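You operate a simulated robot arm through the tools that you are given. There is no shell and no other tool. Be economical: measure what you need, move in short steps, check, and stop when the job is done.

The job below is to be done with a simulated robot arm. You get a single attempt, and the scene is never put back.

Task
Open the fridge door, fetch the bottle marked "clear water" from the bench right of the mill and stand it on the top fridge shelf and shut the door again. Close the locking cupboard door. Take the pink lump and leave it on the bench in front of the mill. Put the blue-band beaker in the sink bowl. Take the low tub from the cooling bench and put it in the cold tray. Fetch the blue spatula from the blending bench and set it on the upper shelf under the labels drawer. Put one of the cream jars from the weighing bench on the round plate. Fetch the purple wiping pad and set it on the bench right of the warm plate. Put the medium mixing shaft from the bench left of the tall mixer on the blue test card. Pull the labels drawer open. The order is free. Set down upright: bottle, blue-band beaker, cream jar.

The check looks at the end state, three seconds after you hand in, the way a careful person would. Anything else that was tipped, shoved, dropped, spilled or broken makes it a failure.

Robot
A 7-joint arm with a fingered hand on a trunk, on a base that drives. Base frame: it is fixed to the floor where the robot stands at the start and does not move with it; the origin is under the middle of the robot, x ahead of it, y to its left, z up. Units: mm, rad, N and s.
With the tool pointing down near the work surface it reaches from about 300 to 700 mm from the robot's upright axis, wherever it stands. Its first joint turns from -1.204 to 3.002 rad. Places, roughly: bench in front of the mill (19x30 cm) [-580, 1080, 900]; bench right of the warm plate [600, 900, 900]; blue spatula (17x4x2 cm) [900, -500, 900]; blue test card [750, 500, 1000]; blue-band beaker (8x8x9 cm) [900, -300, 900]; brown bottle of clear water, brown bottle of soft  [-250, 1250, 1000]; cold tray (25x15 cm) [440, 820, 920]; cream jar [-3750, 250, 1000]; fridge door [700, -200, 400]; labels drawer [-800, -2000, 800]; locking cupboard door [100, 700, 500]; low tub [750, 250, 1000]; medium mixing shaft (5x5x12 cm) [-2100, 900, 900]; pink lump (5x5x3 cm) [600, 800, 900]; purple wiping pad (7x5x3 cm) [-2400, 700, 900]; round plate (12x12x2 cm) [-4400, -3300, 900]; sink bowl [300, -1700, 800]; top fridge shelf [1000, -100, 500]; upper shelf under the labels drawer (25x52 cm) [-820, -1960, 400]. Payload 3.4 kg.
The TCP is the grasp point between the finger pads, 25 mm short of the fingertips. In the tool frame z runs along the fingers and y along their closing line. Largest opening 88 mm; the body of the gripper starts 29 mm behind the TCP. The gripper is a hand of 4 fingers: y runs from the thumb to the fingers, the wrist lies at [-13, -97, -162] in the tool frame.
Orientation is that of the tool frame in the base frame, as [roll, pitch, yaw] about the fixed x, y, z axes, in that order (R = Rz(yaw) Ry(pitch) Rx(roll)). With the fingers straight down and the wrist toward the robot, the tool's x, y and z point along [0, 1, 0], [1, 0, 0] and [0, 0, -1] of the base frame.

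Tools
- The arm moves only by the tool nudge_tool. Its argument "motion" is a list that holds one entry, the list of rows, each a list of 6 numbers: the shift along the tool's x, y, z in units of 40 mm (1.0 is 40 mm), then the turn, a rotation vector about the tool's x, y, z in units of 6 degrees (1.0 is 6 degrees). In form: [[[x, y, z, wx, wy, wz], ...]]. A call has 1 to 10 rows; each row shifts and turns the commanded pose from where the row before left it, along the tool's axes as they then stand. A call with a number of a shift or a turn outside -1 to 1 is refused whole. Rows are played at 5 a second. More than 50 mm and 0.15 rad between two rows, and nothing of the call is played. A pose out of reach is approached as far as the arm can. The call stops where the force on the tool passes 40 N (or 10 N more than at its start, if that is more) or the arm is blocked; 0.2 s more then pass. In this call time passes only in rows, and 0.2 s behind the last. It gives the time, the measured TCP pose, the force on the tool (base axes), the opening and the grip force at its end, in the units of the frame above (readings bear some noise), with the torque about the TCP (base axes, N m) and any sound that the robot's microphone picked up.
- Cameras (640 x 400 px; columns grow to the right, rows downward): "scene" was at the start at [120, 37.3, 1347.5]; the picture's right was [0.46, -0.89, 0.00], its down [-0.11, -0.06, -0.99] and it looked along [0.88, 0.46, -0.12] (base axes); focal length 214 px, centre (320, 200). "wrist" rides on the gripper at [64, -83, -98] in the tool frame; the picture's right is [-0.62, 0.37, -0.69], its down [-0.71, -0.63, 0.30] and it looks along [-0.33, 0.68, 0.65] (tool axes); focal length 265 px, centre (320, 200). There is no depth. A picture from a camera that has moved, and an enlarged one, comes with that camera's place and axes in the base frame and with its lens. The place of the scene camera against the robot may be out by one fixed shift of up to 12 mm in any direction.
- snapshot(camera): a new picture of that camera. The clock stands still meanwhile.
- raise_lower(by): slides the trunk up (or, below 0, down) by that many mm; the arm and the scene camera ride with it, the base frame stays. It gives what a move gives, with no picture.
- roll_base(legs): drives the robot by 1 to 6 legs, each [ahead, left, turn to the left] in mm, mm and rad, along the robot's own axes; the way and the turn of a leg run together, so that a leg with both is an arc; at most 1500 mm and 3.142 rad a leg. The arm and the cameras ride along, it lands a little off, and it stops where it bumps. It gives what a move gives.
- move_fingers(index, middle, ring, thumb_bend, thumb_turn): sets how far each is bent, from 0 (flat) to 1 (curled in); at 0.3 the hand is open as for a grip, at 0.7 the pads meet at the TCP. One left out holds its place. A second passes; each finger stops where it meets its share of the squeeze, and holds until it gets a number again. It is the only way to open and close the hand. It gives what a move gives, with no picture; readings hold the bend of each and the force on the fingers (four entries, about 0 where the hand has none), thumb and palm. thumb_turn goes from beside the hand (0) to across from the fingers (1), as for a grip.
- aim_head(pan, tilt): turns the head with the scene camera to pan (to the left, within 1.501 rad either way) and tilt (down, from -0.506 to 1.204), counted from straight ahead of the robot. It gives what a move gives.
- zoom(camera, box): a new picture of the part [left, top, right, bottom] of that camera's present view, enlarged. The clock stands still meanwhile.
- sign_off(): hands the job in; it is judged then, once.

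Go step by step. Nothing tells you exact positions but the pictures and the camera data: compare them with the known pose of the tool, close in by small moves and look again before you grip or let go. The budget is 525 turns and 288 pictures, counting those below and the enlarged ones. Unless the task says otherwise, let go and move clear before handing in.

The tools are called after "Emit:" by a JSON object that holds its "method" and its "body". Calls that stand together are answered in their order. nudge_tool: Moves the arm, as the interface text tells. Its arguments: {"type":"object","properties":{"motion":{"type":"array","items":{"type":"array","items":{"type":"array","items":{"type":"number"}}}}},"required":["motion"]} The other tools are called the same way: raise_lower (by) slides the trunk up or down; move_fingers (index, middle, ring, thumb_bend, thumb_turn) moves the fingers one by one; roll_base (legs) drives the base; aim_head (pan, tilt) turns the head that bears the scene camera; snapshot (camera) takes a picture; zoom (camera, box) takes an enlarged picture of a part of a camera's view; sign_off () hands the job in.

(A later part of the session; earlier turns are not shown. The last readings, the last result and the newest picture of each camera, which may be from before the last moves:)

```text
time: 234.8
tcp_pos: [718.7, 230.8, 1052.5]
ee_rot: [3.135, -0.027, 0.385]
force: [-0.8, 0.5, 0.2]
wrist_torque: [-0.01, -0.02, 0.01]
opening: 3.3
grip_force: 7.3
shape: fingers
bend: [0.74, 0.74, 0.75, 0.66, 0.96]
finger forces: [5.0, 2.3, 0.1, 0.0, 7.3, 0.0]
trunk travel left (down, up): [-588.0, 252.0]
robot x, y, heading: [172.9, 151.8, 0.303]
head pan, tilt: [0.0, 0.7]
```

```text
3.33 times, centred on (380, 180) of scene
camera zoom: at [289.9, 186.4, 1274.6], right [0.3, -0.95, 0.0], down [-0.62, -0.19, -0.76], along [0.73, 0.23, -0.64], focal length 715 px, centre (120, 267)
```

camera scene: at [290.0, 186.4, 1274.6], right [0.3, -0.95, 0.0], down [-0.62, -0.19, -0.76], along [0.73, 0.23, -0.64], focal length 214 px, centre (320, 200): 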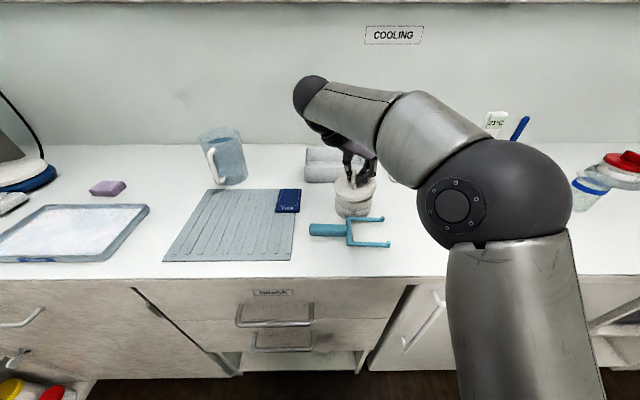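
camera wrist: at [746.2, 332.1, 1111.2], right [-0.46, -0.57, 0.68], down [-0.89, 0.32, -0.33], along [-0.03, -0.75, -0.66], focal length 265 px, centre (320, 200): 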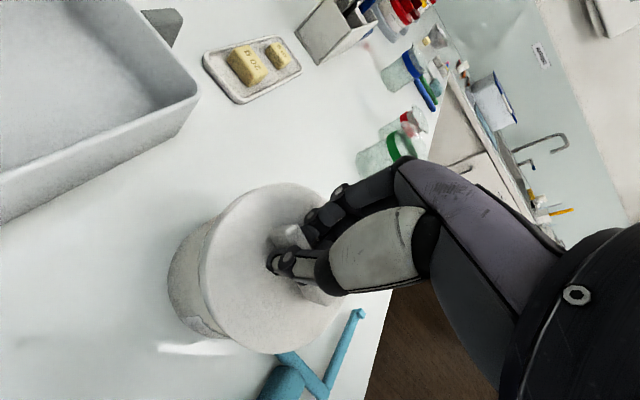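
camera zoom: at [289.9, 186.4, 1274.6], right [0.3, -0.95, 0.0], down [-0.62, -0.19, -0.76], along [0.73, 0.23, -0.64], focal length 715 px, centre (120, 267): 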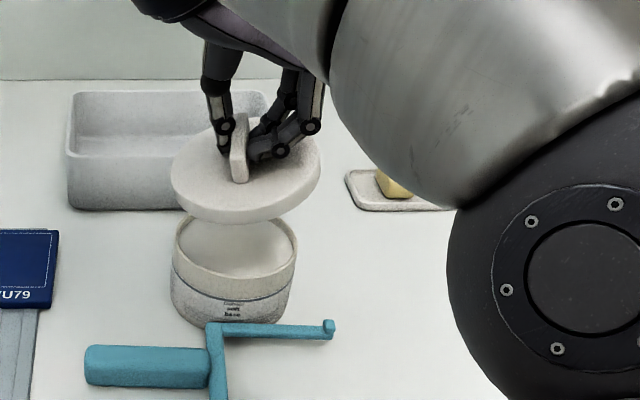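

Emit:
{"method": "roll_base", "body": {"legs": [[0, -175, 0]]}}

Emit:
{"method": "snapshot", "body": {"camera": "wrist"}}

Emit:
{"method": "snapshot", "body": {"camera": "scene"}}

```text
time: 236.2
tcp_pos: [770.5, 61.6, 1051.6]
ee_rot: [3.135, -0.026, 0.384]
force: [0.9, 0.0, -0.7]
wrist_torque: [0.05, 0.02, 0.05]
opening: 3.0
grip_force: 7.2
shape: fingers
bend: [0.74, 0.74, 0.75, 0.66, 0.96]
finger forces: [5.1, 2.2, 0.1, 0.1, 7.1, 0.0]
trunk travel left (down, up): [-588.0, 252.0]
robot x, y, heading: [225.2, -13.0, 0.299]
head pan, tilt: [0.0, 0.7]
```

```text
151 pictures are left
camera wrist: at [797.1, 162.4, 1151.6], right [-0.46, -0.58, 0.68], down [-0.89, 0.32, -0.33], along [-0.03, -0.75, -0.66], focal length 265 px, centre (320, 200)
```

wrist: 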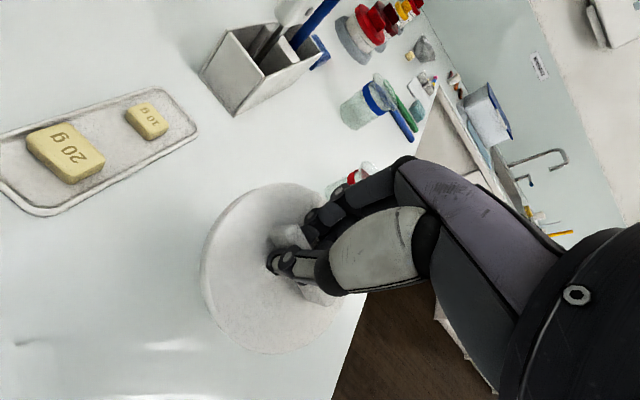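

```text
150 pictures are left
camera scene: at [342.6, 17.4, 1274.6], right [0.3, -0.95, 0.0], down [-0.62, -0.19, -0.76], along [0.73, 0.23, -0.64], focal length 214 px, centre (320, 200)
```

scene: 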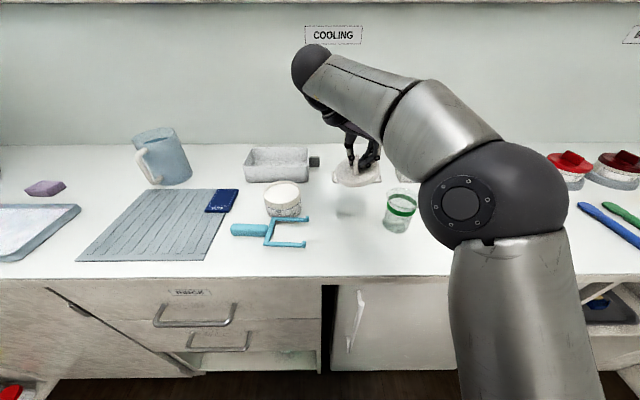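

Emit:
{"method": "nudge_tool", "body": {"motion": [[[0, -0.5, 0.6, 0, 0, 0], [0, 0, 0.8, 0, 0, 0], [0, 0, 0.8, 0, 0, 0], [0, 0, 0.3, 0, 0, 0]]]}}

Emit:
{"method": "zoom", "body": {"camera": "scene", "box": [280, 120, 440, 240]}}

```text
time: 237.2
tcp_pos: [765.2, 83.4, 951.3]
ee_rot: [3.135, -0.029, 0.383]
force: [-0.9, 0.4, -0.7]
wrist_torque: [0.03, 0.03, 0.0]
opening: 3.3
grip_force: 7.7
shape: fingers
bend: [0.74, 0.74, 0.75, 0.66, 0.96]
finger forces: [5.0, 2.1, 0.0, 0.1, 7.3, 0.1]
trunk travel left (down, up): [-588.0, 252.0]
robot x, y, heading: [226.0, -15.8, 0.297]
head pan, tilt: [0.0, 0.7]
```

```text
3.33 times, centred on (360, 180) of scene
camera zoom: at [342.4, 18.3, 1274.6], right [0.3, -0.95, 0.0], down [-0.61, -0.19, -0.76], along [0.73, 0.23, -0.64], focal length 715 px, centre (187, 267)
```

zoom: 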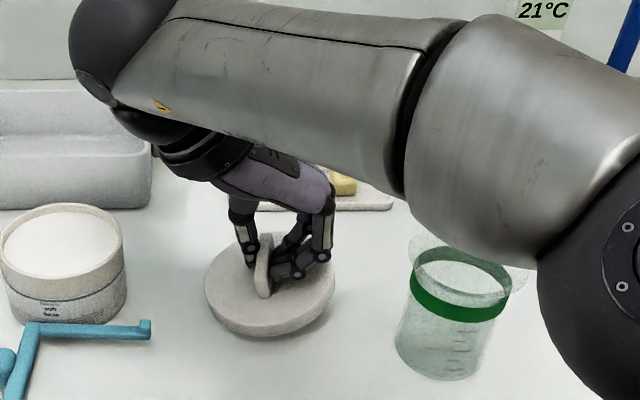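

Emit:
{"method": "nudge_tool", "body": {"motion": [[[0, 0, 0.1, 0, 0, 0], [0, 0, 0.08, 0, 0, 0]]]}}

Emit:
{"method": "move_fingers", "body": {"index": 0.4, "middle": 0.4, "ring": 0.4, "thumb_bend": 0.4}}

Emit:
{"method": "nudge_tool", "body": {"motion": [[[0, 0, -0.9, 0, 0, 0], [0, 0, -0.9, 0, 0, 0], [0, 0, -0.9, 0, 0, 0]]]}}

Emit:
{"method": "snapshot", "body": {"camera": "wrist"}}

Emit:
{"method": "snapshot", "body": {"camera": "scene"}}

```text
time: 237.8
tcp_pos: [766.1, 82.6, 945.4]
ee_rot: [3.133, -0.027, 0.386]
force: [0.2, -0.4, 0.8]
wrist_torque: [0.07, 0.01, -0.03]
opening: 3.2
grip_force: 7.0
shape: fingers
bend: [0.74, 0.75, 0.75, 0.66, 0.96]
finger forces: [5.0, 2.7, 0.1, 0.1, 7.0, 0.1]
trunk travel left (down, up): [-588.0, 252.0]
robot x, y, heading: [226.1, -16.4, 0.301]
head pan, tilt: [0.0, 0.7]
```

```text
time: 238.8
tcp_pos: [765.0, 82.3, 943.8]
ee_rot: [3.136, -0.026, 0.384]
force: [-0.7, 0.2, 0.1]
wrist_torque: [0.01, -0.04, 0.0]
opening: 63.0
grip_force: 0.0
shape: fingers
bend: [0.4, 0.4, 0.4, 0.4, 0.97]
finger forces: [0.0, 0.0, 0.0, 0.1, 0.0, 0.0]
trunk travel left (down, up): [-588.0, 252.0]
robot x, y, heading: [225.8, -16.9, 0.304]
head pan, tilt: [0.0, 0.7]
```

```text
time: 239.7
tcp_pos: [762.5, 81.2, 1051.6]
ee_rot: [3.135, -0.027, 0.386]
force: [-0.7, 0.7, -0.5]
wrist_torque: [-0.02, -0.03, -0.03]
opening: 63.2
grip_force: 0.0
shape: fingers
bend: [0.4, 0.4, 0.4, 0.4, 0.97]
finger forces: [0.0, 0.0, 0.0, 0.0, 0.0, 0.0]
trunk travel left (down, up): [-588.0, 252.0]
robot x, y, heading: [223.8, -16.9, 0.303]
head pan, tilt: [0.0, 0.7]
```

```text
148 pictures are left
camera wrist: at [788.6, 182.0, 1152.3], right [-0.45, -0.58, 0.68], down [-0.89, 0.32, -0.33], along [-0.03, -0.75, -0.66], focal length 265 px, centre (320, 200)
```

wrist: 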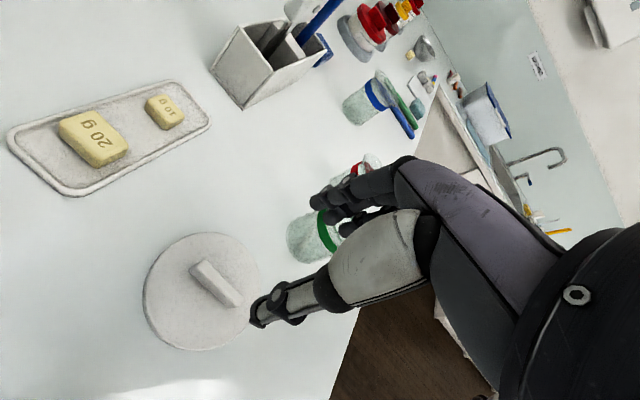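

```text
147 pictures are left
camera scene: at [341.6, 18.8, 1274.7], right [0.3, -0.95, 0.0], down [-0.61, -0.19, -0.77], along [0.73, 0.23, -0.64], focal length 214 px, centre (320, 200)
```

scene: 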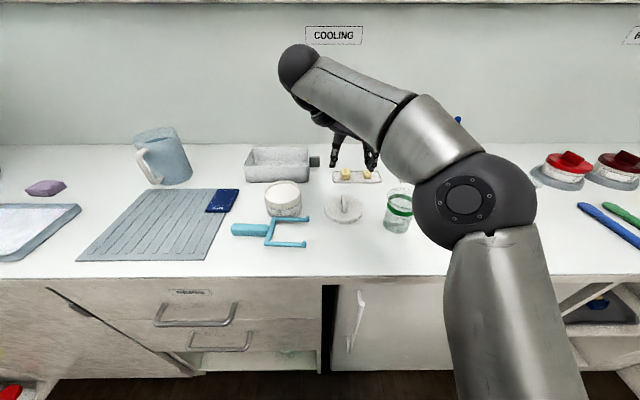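

Lid lies on the free bench. Now go back left to the tub body, hand rotated so thumb and fingers avoid fork, trough and lid.

Emit:
{"method": "roll_base", "body": {"legs": [[0, 170, 0]]}}

Emit:
{"method": "move_fingers", "body": {"index": 0.12, "middle": 0.12, "ring": 0.12, "thumb_bend": 0.1}}

Emit:
{"method": "nudge_tool", "body": {"motion": [[[0, 0, 0, 0, 0, -1], [0, 0, 0, 0, 0, -1], [0, 0, 0, 0, 0, -1], [0, 0, 0, 0, 0, -0.3]]]}}

Emit:
{"method": "snapshot", "body": {"camera": "wrist"}}

Emit:
{"method": "zoom", "body": {"camera": "scene", "box": [280, 120, 440, 240]}}

```text
time: 241.1
tcp_pos: [713.4, 239.4, 1052.5]
ee_rot: [3.134, -0.025, 0.388]
force: [0.5, -0.1, -0.7]
wrist_torque: [0.01, 0.02, -0.05]
opening: 63.0
grip_force: 0.0
shape: fingers
bend: [0.4, 0.4, 0.4, 0.4, 0.97]
finger forces: [0.0, 0.0, 0.0, 0.0, 0.0, 0.0]
trunk travel left (down, up): [-588.0, 252.0]
robot x, y, heading: [174.0, 135.1, 0.306]
head pan, tilt: [0.0, 0.7]
```

```text
time: 242.1
tcp_pos: [714.0, 240.1, 1051.6]
ee_rot: [3.135, -0.026, 0.385]
force: [-0.4, -0.2, -0.7]
wrist_torque: [-0.03, -0.01, -0.01]
opening: 118.0
grip_force: 0.1
shape: fingers
bend: [0.12, 0.12, 0.12, 0.1, 0.97]
finger forces: [0.0, 0.1, 0.0, 0.0, 0.0, 0.0]
trunk travel left (down, up): [-588.0, 252.0]
robot x, y, heading: [177.6, 141.8, 0.308]
head pan, tilt: [0.0, 0.7]
```

```text
time: 243.1
tcp_pos: [713.8, 239.4, 1050.8]
ee_rot: [3.125, -0.023, 0.735]
force: [-0.1, -0.8, 0.0]
wrist_torque: [-0.02, -0.03, -0.03]
opening: 117.9
grip_force: 0.0
shape: fingers
bend: [0.12, 0.12, 0.12, 0.1, 0.97]
finger forces: [0.0, 0.0, 0.1, 0.1, 0.0, 0.0]
trunk travel left (down, up): [-588.0, 252.0]
robot x, y, heading: [176.4, 140.0, 0.305]
head pan, tilt: [0.0, 0.7]
```

```text
146 pictures are left
camera wrist: at [703.6, 342.8, 1150.6], right [-0.23, -0.69, 0.68], down [-0.94, -0.01, -0.33], along [0.23, -0.72, -0.65], focal length 265 px, centre (320, 200)
```

wrist: 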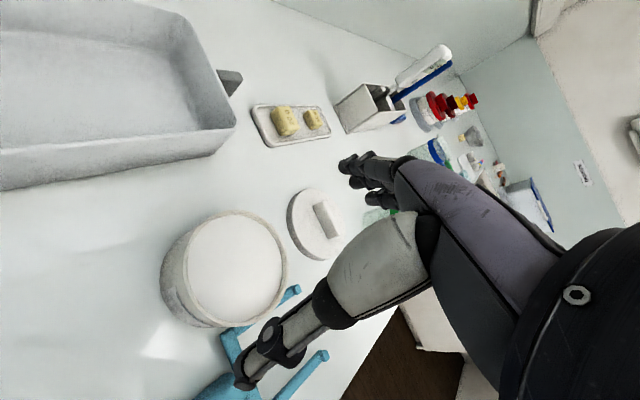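

```text
3.33 times, centred on (360, 180) of scene
camera zoom: at [293.2, 175.0, 1274.6], right [0.3, -0.95, 0.0], down [-0.61, -0.19, -0.76], along [0.73, 0.23, -0.64], focal length 715 px, centre (187, 267)
```

zoom: 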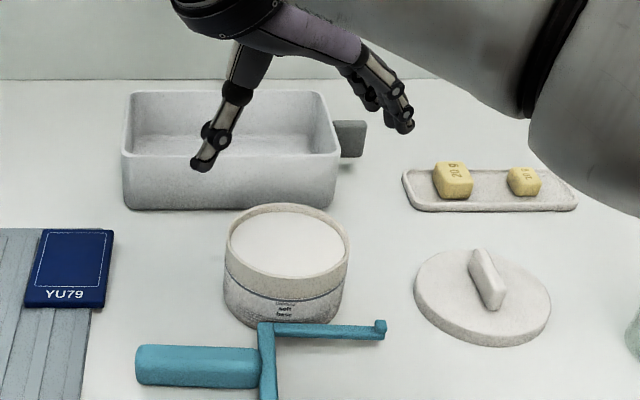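

Emit:
{"method": "nudge_tool", "body": {"motion": [[[0, 0.1, 0.7, 0, 0, 0], [0, 0, 0.7, 0, 0, 0], [0, 0, 0.7, 0, 0, 0]]]}}

Emit:
{"method": "snapshot", "body": {"camera": "wrist"}}

Emit:
{"method": "zoom", "body": {"camera": "scene", "box": [280, 120, 440, 240]}}

```text
time: 243.9
tcp_pos: [720.2, 236.0, 966.5]
ee_rot: [3.129, -0.022, 0.733]
force: [0.0, 0.0, 0.0]
wrist_torque: [0.01, 0.0, 0.02]
opening: 117.9
grip_force: 0.1
shape: fingers
bend: [0.12, 0.12, 0.12, 0.1, 0.97]
finger forces: [0.1, 0.0, 0.0, 0.1, 0.0, 0.0]
trunk travel left (down, up): [-588.0, 252.0]
robot x, y, heading: [179.1, 134.7, 0.306]
head pan, tilt: [0.0, 0.7]
```

```text
144 pictures are left
camera wrist: at [710.0, 339.3, 1065.8], right [-0.23, -0.69, 0.68], down [-0.94, -0.01, -0.33], along [0.23, -0.72, -0.65], focal length 265 px, centre (320, 200)
```

wrist: 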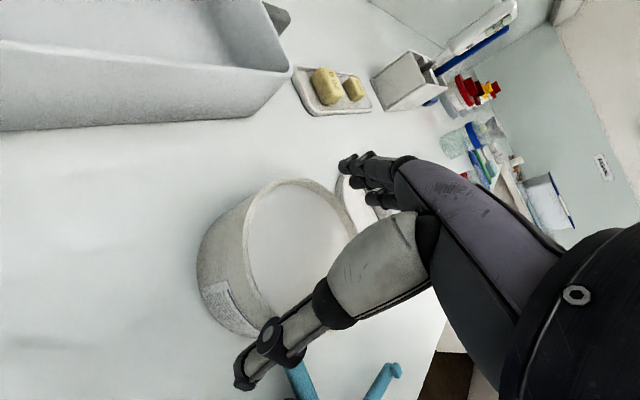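

```text
3.33 times, centred on (360, 180) of scene
camera zoom: at [293.8, 175.0, 1274.6], right [0.3, -0.95, 0.0], down [-0.61, -0.19, -0.76], along [0.73, 0.23, -0.64], focal length 715 px, centre (187, 267)
```

zoom: 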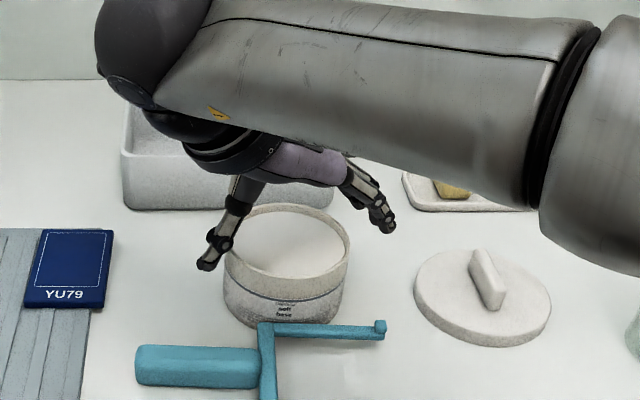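

Emit:
{"method": "nudge_tool", "body": {"motion": [[[0, 0, 0.4, 0, 0, 0], [0, 0, 0.28, 0, 0, 0]]]}}

Emit:
{"method": "move_fingers", "body": {"index": 0.6, "middle": 0.6, "ring": 0.6, "thumb_bend": 0.6}}

Emit:
{"method": "zoom", "body": {"camera": "scene", "box": [280, 120, 440, 240]}}

```text
time: 244.5
tcp_pos: [718.3, 235.7, 942.9]
ee_rot: [3.127, -0.026, 0.733]
force: [0.0, 2.6, 7.1]
wrist_torque: [0.18, 0.11, -0.03]
opening: 119.4
grip_force: 3.4
shape: fingers
bend: [0.12, 0.12, 0.12, 0.08, 0.97]
finger forces: [0.5, 0.1, 0.0, 0.0, 6.0, 0.0]
trunk travel left (down, up): [-588.0, 252.0]
robot x, y, heading: [176.8, 140.1, 0.309]
head pan, tilt: [0.0, 0.7]
```

```text
time: 245.5
tcp_pos: [717.2, 234.5, 944.3]
ee_rot: [3.125, -0.027, 0.732]
force: [0.5, 2.3, 20.5]
wrist_torque: [-0.19, -0.13, 0.31]
opening: 104.5
grip_force: 45.0
shape: fingers
bend: [0.14, 0.26, 0.33, 0.38, 0.94]
finger forces: [16.6, 13.5, 11.3, 0.1, 48.5, 0.0]
trunk travel left (down, up): [-588.0, 252.0]
robot x, y, heading: [178.0, 139.0, 0.303]
head pan, tilt: [0.0, 0.7]
```

```text
3.33 times, centred on (360, 180) of scene
camera zoom: at [290.0, 175.1, 1275.1], right [0.3, -0.95, 0.0], down [-0.61, -0.19, -0.77], along [0.73, 0.23, -0.64], focal length 715 px, centre (187, 267)
```

zoom: 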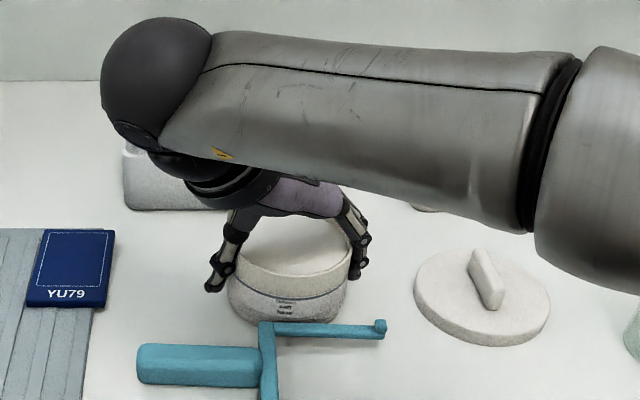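

Emit:
{"method": "nudge_tool", "body": {"motion": [[[0, 0, -0.2, 0, 0, 0], [0, 0, -0.3, 0, 0, 0]]]}}

Emit:
{"method": "zoom", "body": {"camera": "scene", "box": [280, 120, 440, 240]}}

Emit:
{"method": "snapshot", "body": {"camera": "wrist"}}

```text
time: 246.1
tcp_pos: [717.5, 235.5, 959.0]
ee_rot: [3.129, -0.02, 0.731]
force: [-0.9, -0.4, -3.3]
wrist_torque: [-0.02, 0.01, -0.02]
opening: 103.0
grip_force: 38.9
shape: fingers
bend: [0.14, 0.26, 0.33, 0.41, 0.93]
finger forces: [13.0, 13.1, 10.7, 0.0, 40.4, 0.1]
trunk travel left (down, up): [-588.0, 252.0]
robot x, y, heading: [174.3, 141.5, 0.306]
head pan, tilt: [0.0, 0.7]
```

```text
3.33 times, centred on (360, 180) of scene
camera zoom: at [292.8, 175.0, 1274.5], right [0.3, -0.95, 0.0], down [-0.61, -0.19, -0.77], along [0.73, 0.23, -0.64], focal length 715 px, centre (187, 267)
```

zoom: 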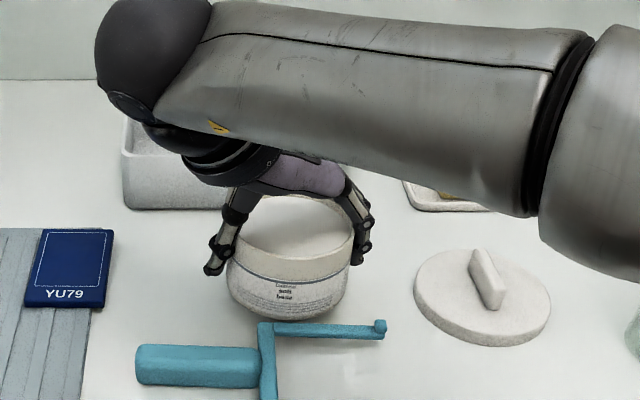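

```text
140 pictures are left
camera wrist: at [707.7, 339.4, 1057.9], right [-0.23, -0.69, 0.69], down [-0.94, -0.01, -0.33], along [0.23, -0.72, -0.65], focal length 265 px, centre (320, 200)
```

wrist: 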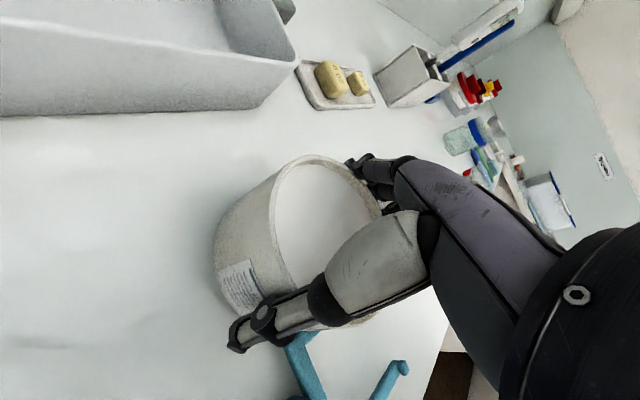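

The tub body is lifted. Raise it and drive left to the cold tray.

Emit:
{"method": "nudge_tool", "body": {"motion": [[[0, 0, -0.8, 0, 0, 0], [0, 0, -0.8, 0, 0, 0], [0, 0, -0.6, 0, 0, 0]]]}}

Emit:
{"method": "roll_base", "body": {"legs": [[-83, 0, 0], [0, 640, -0.015]]}}

Emit:
{"method": "snapshot", "body": {"camera": "wrist"}}

Emit:
{"method": "snapshot", "body": {"camera": "scene"}}

```text
time: 246.9
tcp_pos: [714.4, 236.6, 1051.0]
ee_rot: [3.127, -0.021, 0.734]
force: [-0.7, -0.1, -2.6]
wrist_torque: [0.02, 0.01, 0.0]
opening: 102.5
grip_force: 38.4
shape: fingers
bend: [0.14, 0.26, 0.33, 0.41, 0.93]
finger forces: [13.0, 13.1, 10.6, 0.0, 40.3, 0.0]
trunk travel left (down, up): [-588.0, 252.0]
robot x, y, heading: [173.4, 136.7, 0.307]
head pan, tilt: [0.0, 0.7]
```

```text
time: 251.2
tcp_pos: [448.4, 823.7, 1049.4]
ee_rot: [3.126, -0.022, 0.712]
force: [-0.2, 0.1, -2.5]
wrist_torque: [-0.02, -0.03, 0.03]
opening: 102.9
grip_force: 38.5
shape: fingers
bend: [0.14, 0.26, 0.33, 0.41, 0.93]
finger forces: [13.0, 13.2, 10.6, 0.0, 40.1, 0.0]
trunk travel left (down, up): [-588.0, 252.0]
robot x, y, heading: [-89.5, 737.1, 0.289]
head pan, tilt: [0.0, 0.7]
```

```text
139 pictures are left
camera wrist: at [439.9, 928.1, 1149.5], right [-0.25, -0.69, 0.68], down [-0.94, 0.01, -0.33], along [0.22, -0.73, -0.65], focal length 265 px, centre (320, 200)
```

wrist: 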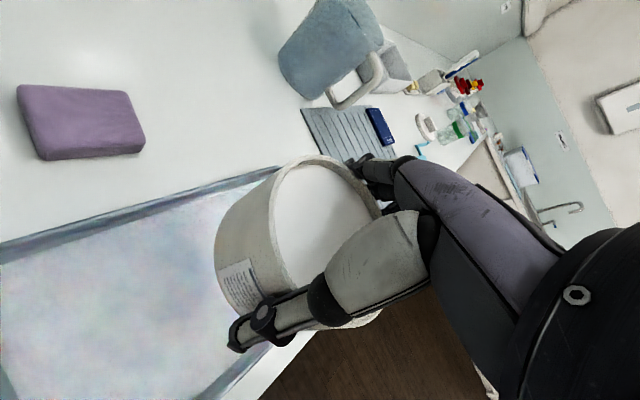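

```text
138 pictures are left
camera scene: at [24.9, 770.8, 1274.6], right [0.28, -0.96, 0.0], down [-0.62, -0.18, -0.76], along [0.73, 0.22, -0.64], focal length 214 px, centre (320, 200)
```

scene: 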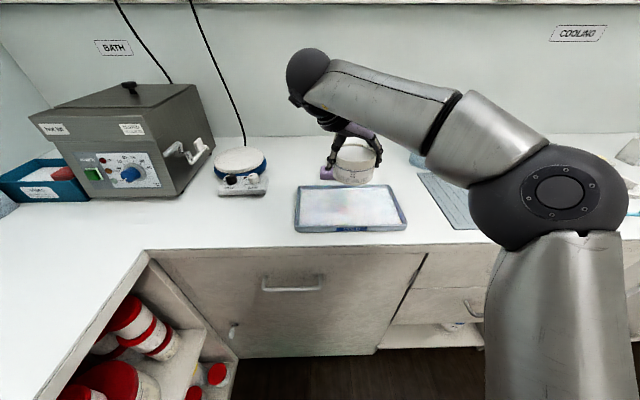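

Tub hangs over the middle of the cold tray. Lower it.

Emit:
{"method": "nudge_tool", "body": {"motion": [[[0, 0, 0.8, 0, 0, 0], [0, 0, 0.8, 0, 0, 0], [0, 0, 0.6, 0, 0, 0]]]}}

Emit:
{"method": "snapshot", "body": {"camera": "wrist"}}

Emit:
{"method": "zoom", "body": {"camera": "scene", "box": [260, 110, 440, 250]}}

```text
time: 252.0
tcp_pos: [449.1, 823.4, 963.5]
ee_rot: [3.126, -0.025, 0.712]
force: [0.2, -0.3, -2.5]
wrist_torque: [0.0, -0.02, 0.03]
opening: 102.6
grip_force: 38.7
shape: fingers
bend: [0.14, 0.26, 0.33, 0.41, 0.93]
finger forces: [13.0, 13.2, 10.6, 0.0, 40.0, 0.0]
trunk travel left (down, up): [-588.0, 252.0]
robot x, y, heading: [-94.9, 738.9, 0.285]
head pan, tilt: [0.0, 0.7]
```

```text
137 pictures are left
camera wrist: at [441.6, 927.0, 1062.2], right [-0.25, -0.69, 0.68], down [-0.94, 0.01, -0.33], along [0.22, -0.73, -0.65], focal length 265 px, centre (320, 200)
```

wrist: 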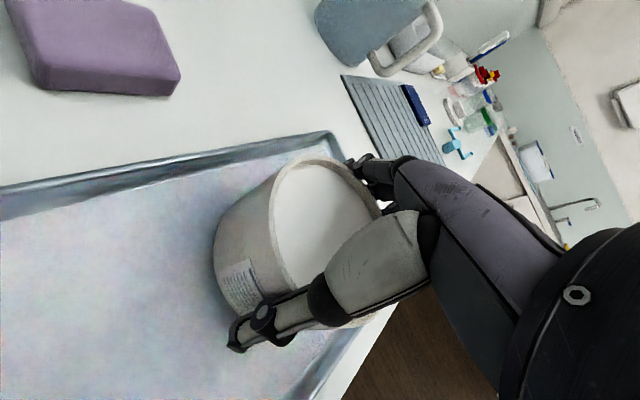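

```text
2.86 times, centred on (350, 180) of scene
camera zoom: at [25.3, 770.4, 1274.6], right [0.28, -0.96, 0.0], down [-0.62, -0.18, -0.76], along [0.73, 0.22, -0.64], focal length 613 px, centre (234, 257)
```

zoom: 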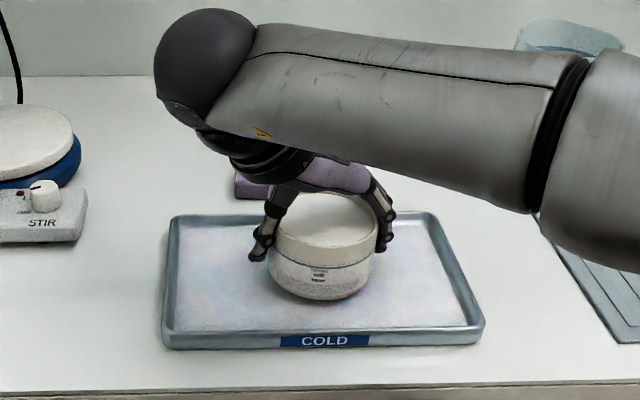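

Emit:
{"method": "nudge_tool", "body": {"motion": [[[0, 0, 0.15, 0, 0, 0], [0, 0, 0.1, 0, 0, 0]]]}}

Emit:
{"method": "nudge_tool", "body": {"motion": [[[0, 0, 0.08, 0, 0, 0]]]}}

```text
time: 252.6
tcp_pos: [450.0, 823.4, 954.3]
ee_rot: [3.125, -0.026, 0.713]
force: [0.3, 0.2, 7.5]
wrist_torque: [-0.3, -0.32, 0.03]
opening: 103.1
grip_force: 41.1
shape: fingers
bend: [0.14, 0.26, 0.33, 0.41, 0.93]
finger forces: [16.2, 13.6, 10.9, 0.0, 40.9, 0.1]
trunk travel left (down, up): [-588.0, 252.0]
robot x, y, heading: [-95.3, 738.3, 0.287]
head pan, tilt: [0.0, 0.7]
```

```text
time: 253.0
tcp_pos: [448.3, 823.5, 954.3]
ee_rot: [3.123, -0.029, 0.71]
force: [4.7, 1.0, 25.7]
wrist_torque: [-0.42, -0.3, 0.12]
opening: 103.5
grip_force: 43.2
shape: fingers
bend: [0.13, 0.26, 0.33, 0.41, 0.93]
finger forces: [17.2, 14.3, 11.4, 0.1, 42.7, 0.0]
trunk travel left (down, up): [-588.0, 252.0]
robot x, y, heading: [-92.7, 739.2, 0.286]
head pan, tilt: [0.0, 0.7]
```

Contact. Release and lift.

Emit:
{"method": "move_fingers", "body": {"index": 0.1, "middle": 0.1, "ring": 0.1, "thumb_bend": 0.1}}

Emit:
{"method": "nudge_tool", "body": {"motion": [[[0, 0, -0.8, 0, 0, 0], [0, 0, -0.9, 0, 0, 0], [0, 0, -0.9, 0, 0, 0]]]}}

Emit:
{"method": "zoom", "body": {"camera": "scene", "box": [260, 110, 440, 250]}}

Emit:
{"method": "snapshot", "body": {"camera": "wrist"}}

```text
time: 254.0
tcp_pos: [449.7, 823.9, 950.1]
ee_rot: [3.126, -0.024, 0.713]
force: [-1.6, 1.5, 4.4]
wrist_torque: [-0.05, -0.07, -0.06]
opening: 122.2
grip_force: 3.0
shape: fingers
bend: [0.09, 0.1, 0.1, 0.09, 0.97]
finger forces: [2.4, 0.0, 0.0, 0.1, 3.6, 0.0]
trunk travel left (down, up): [-588.0, 252.0]
robot x, y, heading: [-95.7, 737.8, 0.29]
head pan, tilt: [0.0, 0.7]
```

```text
time: 254.8
tcp_pos: [446.7, 823.1, 1053.6]
ee_rot: [3.127, -0.023, 0.713]
force: [-0.4, -1.1, 1.2]
wrist_torque: [-0.01, -0.03, 0.04]
opening: 120.5
grip_force: 0.0
shape: fingers
bend: [0.1, 0.1, 0.1, 0.1, 0.97]
finger forces: [0.0, 0.1, 0.0, 0.0, 0.0, 0.1]
trunk travel left (down, up): [-588.0, 252.0]
robot x, y, heading: [-90.6, 739.5, 0.282]
head pan, tilt: [0.0, 0.7]
```

```text
2.86 times, centred on (350, 180) of scene
camera zoom: at [24.1, 770.5, 1274.7], right [0.28, -0.96, 0.0], down [-0.62, -0.18, -0.77], along [0.73, 0.22, -0.64], focal length 613 px, centre (234, 257)
```

zoom: 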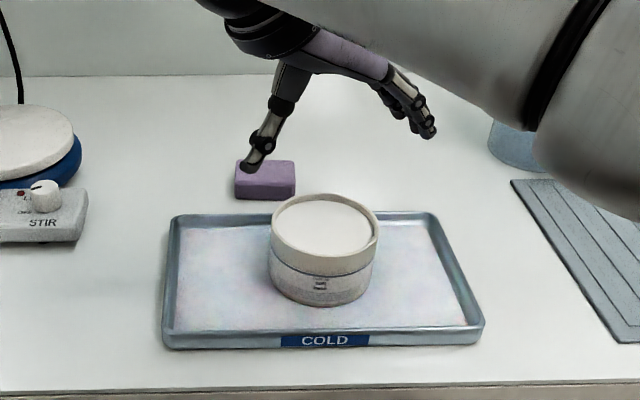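

```text
134 pictures are left
camera wrist: at [438.7, 928.2, 1152.6], right [-0.25, -0.69, 0.68], down [-0.94, 0.01, -0.33], along [0.22, -0.73, -0.65], focal length 265 px, centre (320, 200)
```

wrist: 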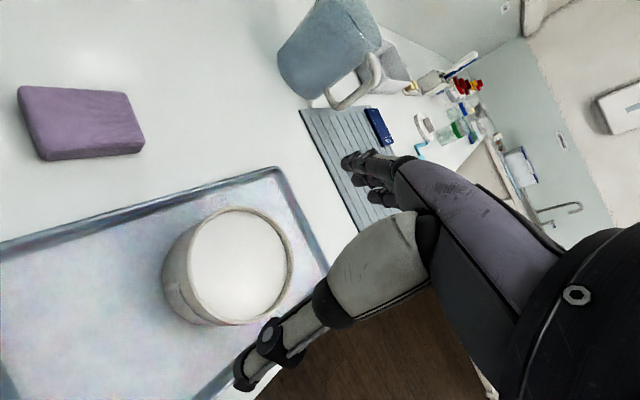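

Tub sits in the cold tray. Now fetch its lid: rotate the hand as before and drive back right.

Emit:
{"method": "nudge_tool", "body": {"motion": [[[0, 0, 0, 0, 0, 1], [0, 0, 0, 0, 0, 1], [0, 0, 0, 0, 0, 1], [0, 0, 0, 0, 0, 0.3]]]}}

Emit:
{"method": "roll_base", "body": {"legs": [[0, -786, 0], [85, 0, 0]]}}

Emit:
{"method": "move_fingers", "body": {"index": 0.4, "middle": 0.4, "ring": 0.4, "thumb_bend": 0.4}}

Emit:
{"method": "snapshot", "body": {"camera": "wrist"}}

```text
time: 255.8
tcp_pos: [447.4, 824.8, 1054.2]
ee_rot: [3.136, -0.026, 0.365]
force: [0.2, -0.3, -0.6]
wrist_torque: [0.0, -0.03, 0.0]
opening: 120.7
grip_force: 0.1
shape: fingers
bend: [0.1, 0.1, 0.1, 0.1, 0.97]
finger forces: [0.1, 0.0, 0.1, 0.1, 0.1, 0.0]
trunk travel left (down, up): [-588.0, 252.0]
robot x, y, heading: [-94.2, 738.4, 0.285]
head pan, tilt: [0.0, 0.7]
```

```text
time: 260.7
tcp_pos: [754.0, 80.6, 1054.5]
ee_rot: [3.134, -0.026, 0.362]
force: [1.2, 0.3, 0.3]
wrist_torque: [0.02, 0.03, 0.01]
opening: 120.5
grip_force: 0.0
shape: fingers
bend: [0.1, 0.1, 0.1, 0.1, 0.97]
finger forces: [0.0, 0.1, 0.1, 0.1, 0.0, 0.0]
trunk travel left (down, up): [-588.0, 252.0]
robot x, y, heading: [211.5, -3.4, 0.283]
head pan, tilt: [0.0, 0.7]
```

```text
time: 261.7
tcp_pos: [751.7, 80.8, 1054.3]
ee_rot: [3.135, -0.026, 0.362]
force: [-0.7, -0.5, 0.1]
wrist_torque: [-0.02, -0.02, -0.01]
opening: 64.2
grip_force: 0.0
shape: fingers
bend: [0.4, 0.4, 0.4, 0.4, 0.97]
finger forces: [0.0, 0.1, 0.0, 0.0, 0.0, 0.0]
trunk travel left (down, up): [-588.0, 252.0]
robot x, y, heading: [210.0, -1.6, 0.279]
head pan, tilt: [0.0, 0.7]
```

```text
133 pictures are left
camera wrist: at [780.6, 180.0, 1154.0], right [-0.47, -0.57, 0.68], down [-0.88, 0.34, -0.33], along [-0.04, -0.75, -0.66], focal length 265 px, centre (320, 200)
```

wrist: 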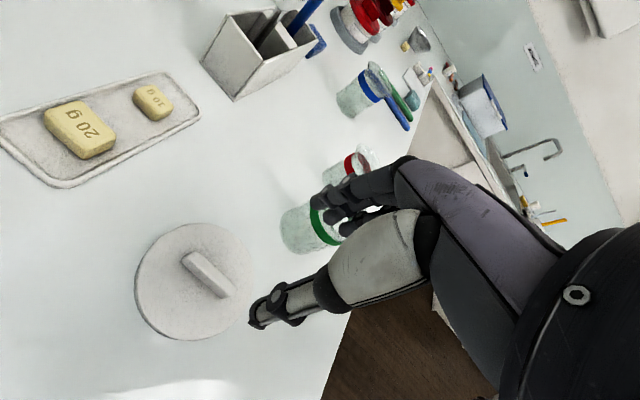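

Emit:
{"method": "nudge_tool", "body": {"motion": [[[0.39, -0.25, 0, 0, 0, 0], [0, 0, 0.9, 0, 0, 0], [0, 0, 0.9, 0, 0, 0]]]}}

Emit:
{"method": "zoom", "body": {"camera": "wrist", "box": [140, 170, 380, 320]}}

```text
time: 262.5
tcp_pos: [766.1, 96.8, 981.9]
ee_rot: [3.134, -0.025, 0.36]
force: [-0.9, 0.0, -0.1]
wrist_torque: [0.0, -0.01, 0.02]
opening: 64.4
grip_force: 0.0
shape: fingers
bend: [0.4, 0.4, 0.4, 0.4, 0.97]
finger forces: [0.0, 0.0, 0.0, 0.0, 0.1, 0.0]
trunk travel left (down, up): [-588.0, 252.0]
robot x, y, heading: [213.1, -5.6, 0.284]
head pan, tilt: [0.0, 0.7]
```

```text
2.67 times, centred on (260, 245) of wrist
camera zoom: at [793.9, 195.5, 1081.6], right [-0.47, -0.57, 0.68], down [-0.88, 0.34, -0.33], along [-0.04, -0.75, -0.66], focal length 708 px, centre (480, 80)
```

zoom: 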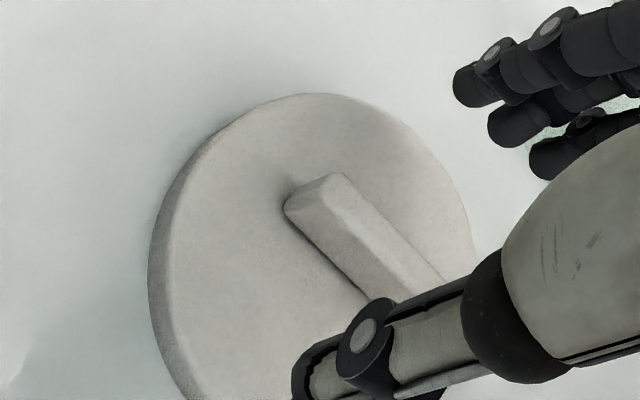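

Emit:
{"method": "nudge_tool", "body": {"motion": [[[0, 0.08, 0.5, 0, 0, 0], [0, 0, 0.4, 0, 0, 0]]]}}

Emit:
{"method": "move_fingers", "body": {"index": 0.75, "middle": 0.75, "ring": 0.75, "thumb_bend": 0.75}}

Emit:
{"method": "nudge_tool", "body": {"motion": [[[0, 0, -0.5, 0, 0, 0], [0, 0, -0.9, 0, 0, 0], [0, 0, -0.9, 0, 0, 0], [0, 0, -0.5, 0, 0, 0]]]}}

Emit:
{"method": "snapshot", "body": {"camera": "wrist"}}

```text
time: 263.1
tcp_pos: [767.3, 94.1, 946.7]
ee_rot: [3.134, -0.026, 0.363]
force: [-0.7, -0.1, 0.2]
wrist_torque: [0.01, 0.0, 0.03]
opening: 64.1
grip_force: 0.0
shape: fingers
bend: [0.4, 0.4, 0.4, 0.4, 0.97]
finger forces: [0.0, 0.1, 0.1, 0.0, 0.0, 0.0]
trunk travel left (down, up): [-588.0, 252.0]
robot x, y, heading: [211.5, -4.0, 0.281]
head pan, tilt: [0.0, 0.7]
```

```text
time: 264.1
tcp_pos: [767.5, 92.4, 946.8]
ee_rot: [3.135, -0.028, 0.362]
force: [0.2, 1.3, 1.6]
wrist_torque: [0.05, 0.03, 0.03]
opening: 2.9
grip_force: 9.2
shape: fingers
bend: [0.73, 0.74, 0.75, 0.68, 0.96]
finger forces: [6.8, 2.4, 0.4, 0.0, 9.5, 0.0]
trunk travel left (down, up): [-588.0, 252.0]
robot x, y, heading: [210.9, -0.7, 0.286]
head pan, tilt: [0.0, 0.7]
```

```text
time: 265.1
tcp_pos: [764.2, 92.3, 1058.5]
ee_rot: [3.135, -0.024, 0.363]
force: [0.4, 1.0, -0.2]
wrist_torque: [0.03, 0.06, -0.02]
opening: 3.0
grip_force: 9.4
shape: fingers
bend: [0.74, 0.74, 0.75, 0.67, 0.95]
finger forces: [7.1, 2.2, 0.0, 0.0, 9.4, 0.0]
trunk travel left (down, up): [-588.0, 252.0]
robot x, y, heading: [210.7, -4.3, 0.284]
head pan, tilt: [0.0, 0.7]
```

```text
131 pictures are left
camera wrist: at [791.8, 191.2, 1158.5], right [-0.47, -0.57, 0.68], down [-0.88, 0.34, -0.33], along [-0.04, -0.75, -0.66], focal length 265 px, centre (320, 200)
```

wrist: 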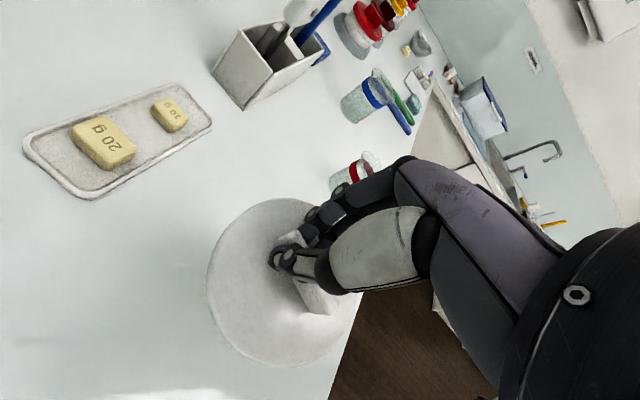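

Lid held. Drive back to the tray and align it over the tub.

Emit:
{"method": "roll_base", "body": {"legs": [[-78, 0, 0], [0, 790, 0]]}}

Emit:
{"method": "snapshot", "body": {"camera": "wrist"}}

Emit:
{"method": "zoom", "body": {"camera": "scene", "box": [260, 110, 440, 250]}}

```text
time: 270.1
tcp_pos: [469.5, 835.7, 1059.1]
ee_rot: [3.135, -0.027, 0.364]
force: [0.4, 0.0, -0.2]
wrist_torque: [0.01, -0.01, -0.01]
opening: 3.0
grip_force: 9.7
shape: fingers
bend: [0.74, 0.74, 0.75, 0.67, 0.95]
finger forces: [7.1, 2.3, 0.1, 0.0, 9.4, 0.0]
trunk travel left (down, up): [-588.0, 252.0]
robot x, y, heading: [-84.6, 738.0, 0.282]
head pan, tilt: [0.0, 0.7]
```

```text
130 pictures are left
camera wrist: at [497.2, 935.5, 1158.1], right [-0.47, -0.57, 0.68], down [-0.88, 0.34, -0.33], along [-0.04, -0.75, -0.66], focal length 265 px, centre (320, 200)
```

wrist: 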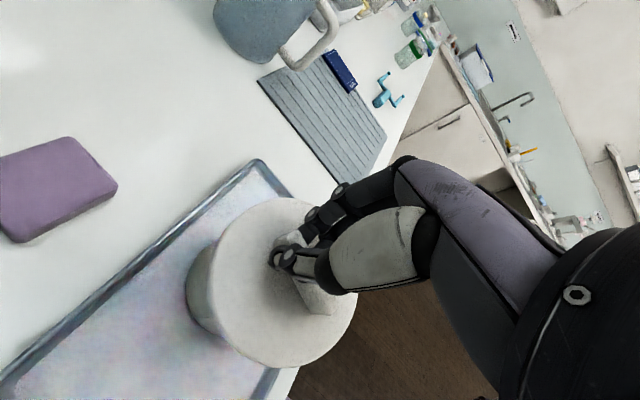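

```text
2.86 times, centred on (350, 180) of scene
camera zoom: at [33.9, 773.4, 1274.6], right [0.28, -0.96, 0.0], down [-0.62, -0.18, -0.76], along [0.73, 0.21, -0.64], focal length 613 px, centre (234, 257)
```

zoom: 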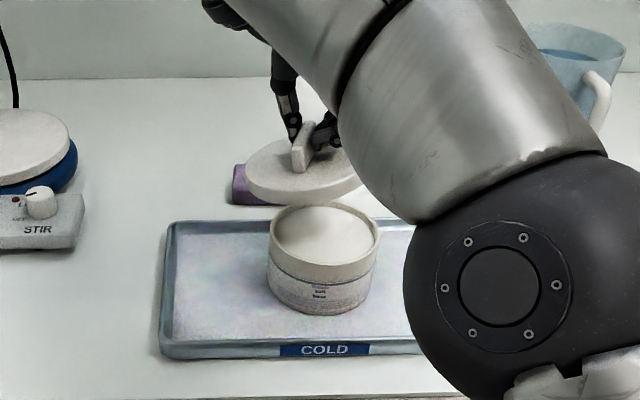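

Emit:
{"method": "nudge_tool", "body": {"motion": [[[-0.32, 0.17, 0.2, 0, 0, 0], [0, 0, 0.45, 0, 0, 0], [0, 0, 0.35, 0, 0, 0]]]}}

Emit:
{"method": "zoom", "body": {"camera": "wrist", "box": [140, 170, 380, 320]}}

Emit:
{"method": "zoom", "body": {"camera": "scene", "box": [280, 130, 400, 220]}}

```text
time: 270.9
tcp_pos: [461.3, 824.7, 1019.3]
ee_rot: [3.136, -0.026, 0.362]
force: [0.2, -0.3, -0.3]
wrist_torque: [-0.02, -0.01, 0.0]
opening: 2.8
grip_force: 9.1
shape: fingers
bend: [0.74, 0.74, 0.75, 0.67, 0.95]
finger forces: [7.2, 2.3, 0.1, 0.1, 9.4, 0.0]
trunk travel left (down, up): [-588.0, 252.0]
robot x, y, heading: [-85.6, 746.3, 0.279]
head pan, tilt: [0.0, 0.7]
```

```text
2.67 times, centred on (260, 245) of wrist
camera zoom: at [490.4, 924.0, 1117.9], right [-0.47, -0.57, 0.68], down [-0.88, 0.34, -0.33], along [-0.04, -0.75, -0.66], focal length 708 px, centre (480, 80)
```

zoom: 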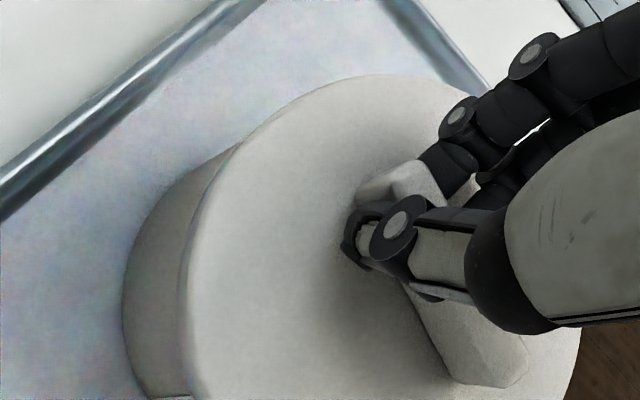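

```text
4.44 times, centred on (340, 175) of scene
camera zoom: at [34.1, 772.8, 1274.6], right [0.28, -0.96, 0.0], down [-0.62, -0.18, -0.76], along [0.73, 0.21, -0.64], focal length 953 px, centre (231, 311)
```

zoom: 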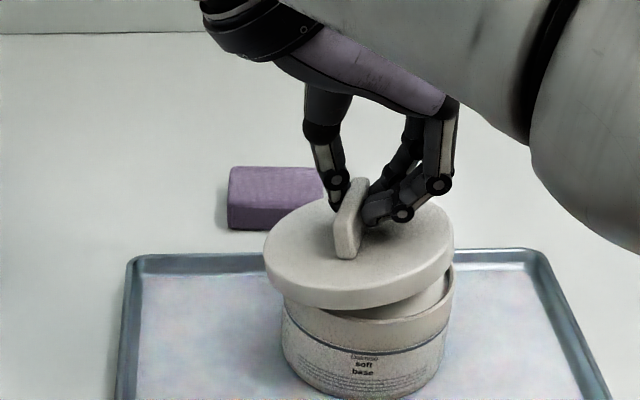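

Emit:
{"method": "nudge_tool", "body": {"motion": [[[-0.13, 0.13, 0.2, 0, 0, 0]]]}}

Emit:
{"method": "zoom", "body": {"camera": "scene", "box": [280, 130, 400, 220]}}

```text
time: 271.3
tcp_pos: [459.0, 817.6, 1010.6]
ee_rot: [3.135, -0.029, 0.364]
force: [-0.7, 0.6, 0.3]
wrist_torque: [0.03, 0.0, -0.02]
opening: 2.7
grip_force: 9.2
shape: fingers
bend: [0.74, 0.74, 0.75, 0.68, 0.95]
finger forces: [6.7, 2.2, 0.0, 0.0, 9.3, 0.0]
trunk travel left (down, up): [-588.0, 252.0]
robot x, y, heading: [-85.2, 742.7, 0.28]
head pan, tilt: [0.0, 0.7]
```

```text
4.44 times, centred on (340, 175) of scene
camera zoom: at [34.0, 772.7, 1274.7], right [0.28, -0.96, 0.0], down [-0.62, -0.18, -0.76], along [0.73, 0.21, -0.64], focal length 953 px, centre (231, 311)
```

zoom: 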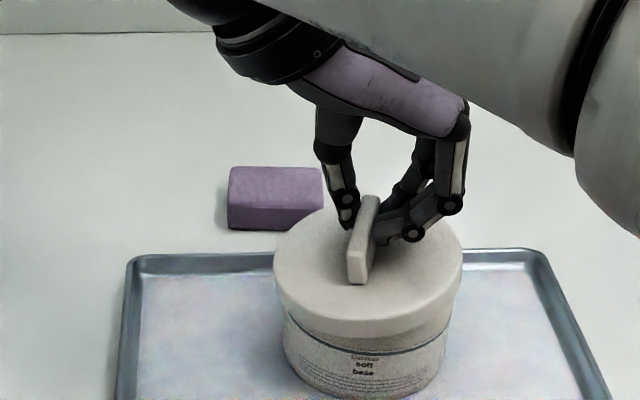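

Emit:
{"method": "nudge_tool", "body": {"motion": [[[0, 0, 0.12, 0, 0, 0], [0, 0, 0.12, 0, 0, 0]]]}}

Emit:
{"method": "zoom", "body": {"camera": "scene", "box": [280, 130, 400, 220]}}

```text
time: 271.9
tcp_pos: [457.7, 817.1, 1003.5]
ee_rot: [3.134, -0.034, 0.363]
force: [3.2, -1.9, 19.6]
wrist_torque: [0.08, -0.16, 0.0]
opening: 2.4
grip_force: 12.6
shape: fingers
bend: [0.74, 0.75, 0.75, 0.68, 0.95]
finger forces: [10.8, 3.7, 0.1, 0.1, 10.9, 0.0]
trunk travel left (down, up): [-588.0, 252.0]
robot x, y, heading: [-84.1, 742.3, 0.283]
head pan, tilt: [0.0, 0.7]
```

```text
4.44 times, centred on (340, 175) of scene
camera zoom: at [31.6, 771.9, 1275.3], right [0.28, -0.96, 0.0], down [-0.62, -0.18, -0.77], along [0.74, 0.21, -0.64], focal length 953 px, centre (231, 311)
```

zoom: 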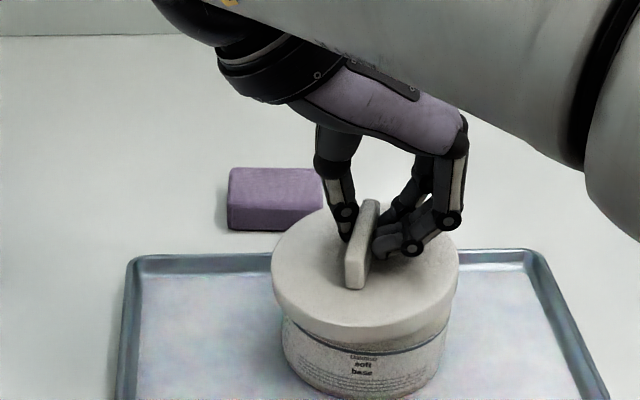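

Emit:
{"method": "nudge_tool", "body": {"motion": [[[0, 0, 0.1, 0, 0, 0]]]}}

Emit:
{"method": "zoom", "body": {"camera": "scene", "box": [300, 150, 380, 210]}}

```text
time: 272.4
tcp_pos: [456.6, 817.8, 1002.1]
ee_rot: [3.134, -0.044, 0.36]
force: [0.0, -0.3, 17.6]
wrist_torque: [0.18, -0.06, -0.03]
opening: 2.2
grip_force: 14.9
shape: fingers
bend: [0.74, 0.74, 0.75, 0.7, 0.94]
finger forces: [9.5, 3.6, 0.0, 0.0, 16.2, 0.0]
trunk travel left (down, up): [-588.0, 252.0]
robot x, y, heading: [-83.3, 739.9, 0.283]
head pan, tilt: [0.0, 0.7]
stopped in row 1: the force on the tool passed its limit at 41 N (the readings are from after the stop); the commanded pose is now the measured one
```

```text
6.67 times, centred on (340, 180) of scene
camera zoom: at [30.9, 772.1, 1274.8], right [0.28, -0.96, 0.0], down [-0.62, -0.18, -0.77], along [0.74, 0.21, -0.64], focal length 1430 px, centre (187, 333)
```

zoom: 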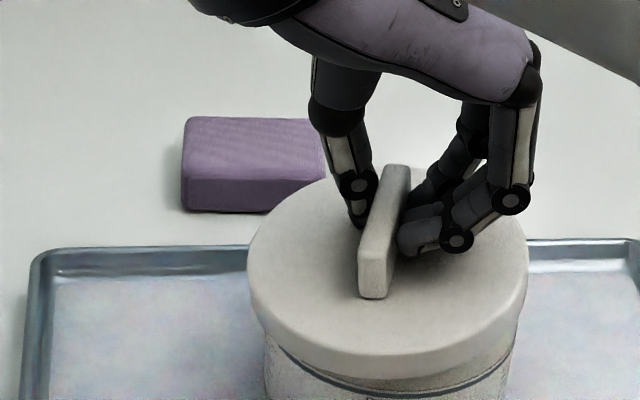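

Emit:
{"method": "move_fingers", "body": {"index": 0.45, "middle": 0.45, "ring": 0.45, "thumb_bend": 0.45}}

Emit:
{"method": "nudge_tool", "body": {"motion": [[[0, 0, -0.6, 0, 0, 0], [0, 0, -0.9, 0, 0, 0]]]}}

Emit:
{"method": "zoom", "body": {"camera": "scene", "box": [300, 150, 380, 210]}}

Emit:
{"method": "zoom", "body": {"camera": "wrist", "box": [140, 170, 380, 320]}}

```text
time: 273.5
tcp_pos: [456.1, 818.8, 1006.5]
ee_rot: [3.133, -0.049, 0.36]
force: [-3.5, 6.6, 25.9]
wrist_torque: [-0.31, -0.24, 0.02]
opening: 37.6
grip_force: 13.7
shape: fingers
bend: [0.53, 0.49, 0.45, 0.45, 0.97]
finger forces: [17.4, 9.2, 0.0, 0.0, 0.0, 0.1]
trunk travel left (down, up): [-588.0, 252.0]
robot x, y, heading: [-83.8, 745.4, 0.278]
head pan, tilt: [0.0, 0.7]
stopped: the force on the tool passed its limit at 40 N (the readings are from after the stop); the commanded pose is now the measured one
```

```text
time: 274.1
tcp_pos: [453.8, 817.1, 1059.8]
ee_rot: [3.134, -0.039, 0.361]
force: [-1.2, 0.9, -0.5]
wrist_torque: [-0.01, -0.02, 0.01]
opening: 52.2
grip_force: 0.0
shape: fingers
bend: [0.45, 0.45, 0.45, 0.45, 0.97]
finger forces: [0.1, 0.0, 0.1, 0.0, 0.0, 0.1]
trunk travel left (down, up): [-588.0, 252.0]
robot x, y, heading: [-85.0, 739.5, 0.279]
head pan, tilt: [0.0, 0.7]
```

```text
6.67 times, centred on (340, 180) of scene
camera zoom: at [33.2, 773.6, 1274.5], right [0.28, -0.96, 0.0], down [-0.62, -0.18, -0.77], along [0.74, 0.21, -0.64], focal length 1430 px, centre (187, 333)
```

zoom: 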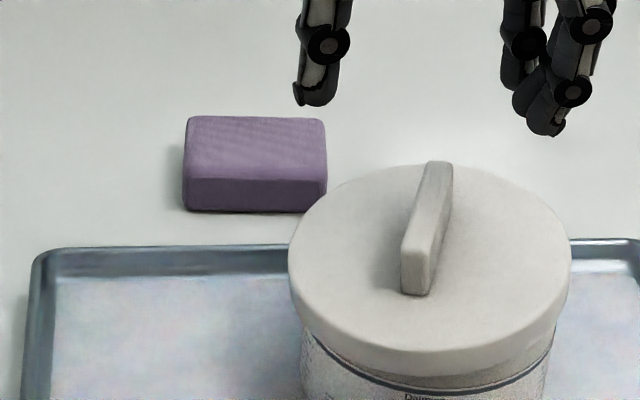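

```text
2.67 times, centred on (260, 245) of wrist
camera zoom: at [481.4, 917.0, 1161.0], right [-0.48, -0.57, 0.67], down [-0.88, 0.34, -0.34], along [-0.04, -0.75, -0.66], focal length 708 px, centre (480, 80)
```

zoom: 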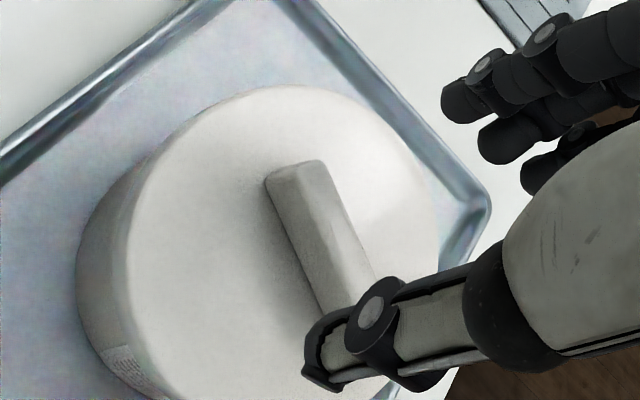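

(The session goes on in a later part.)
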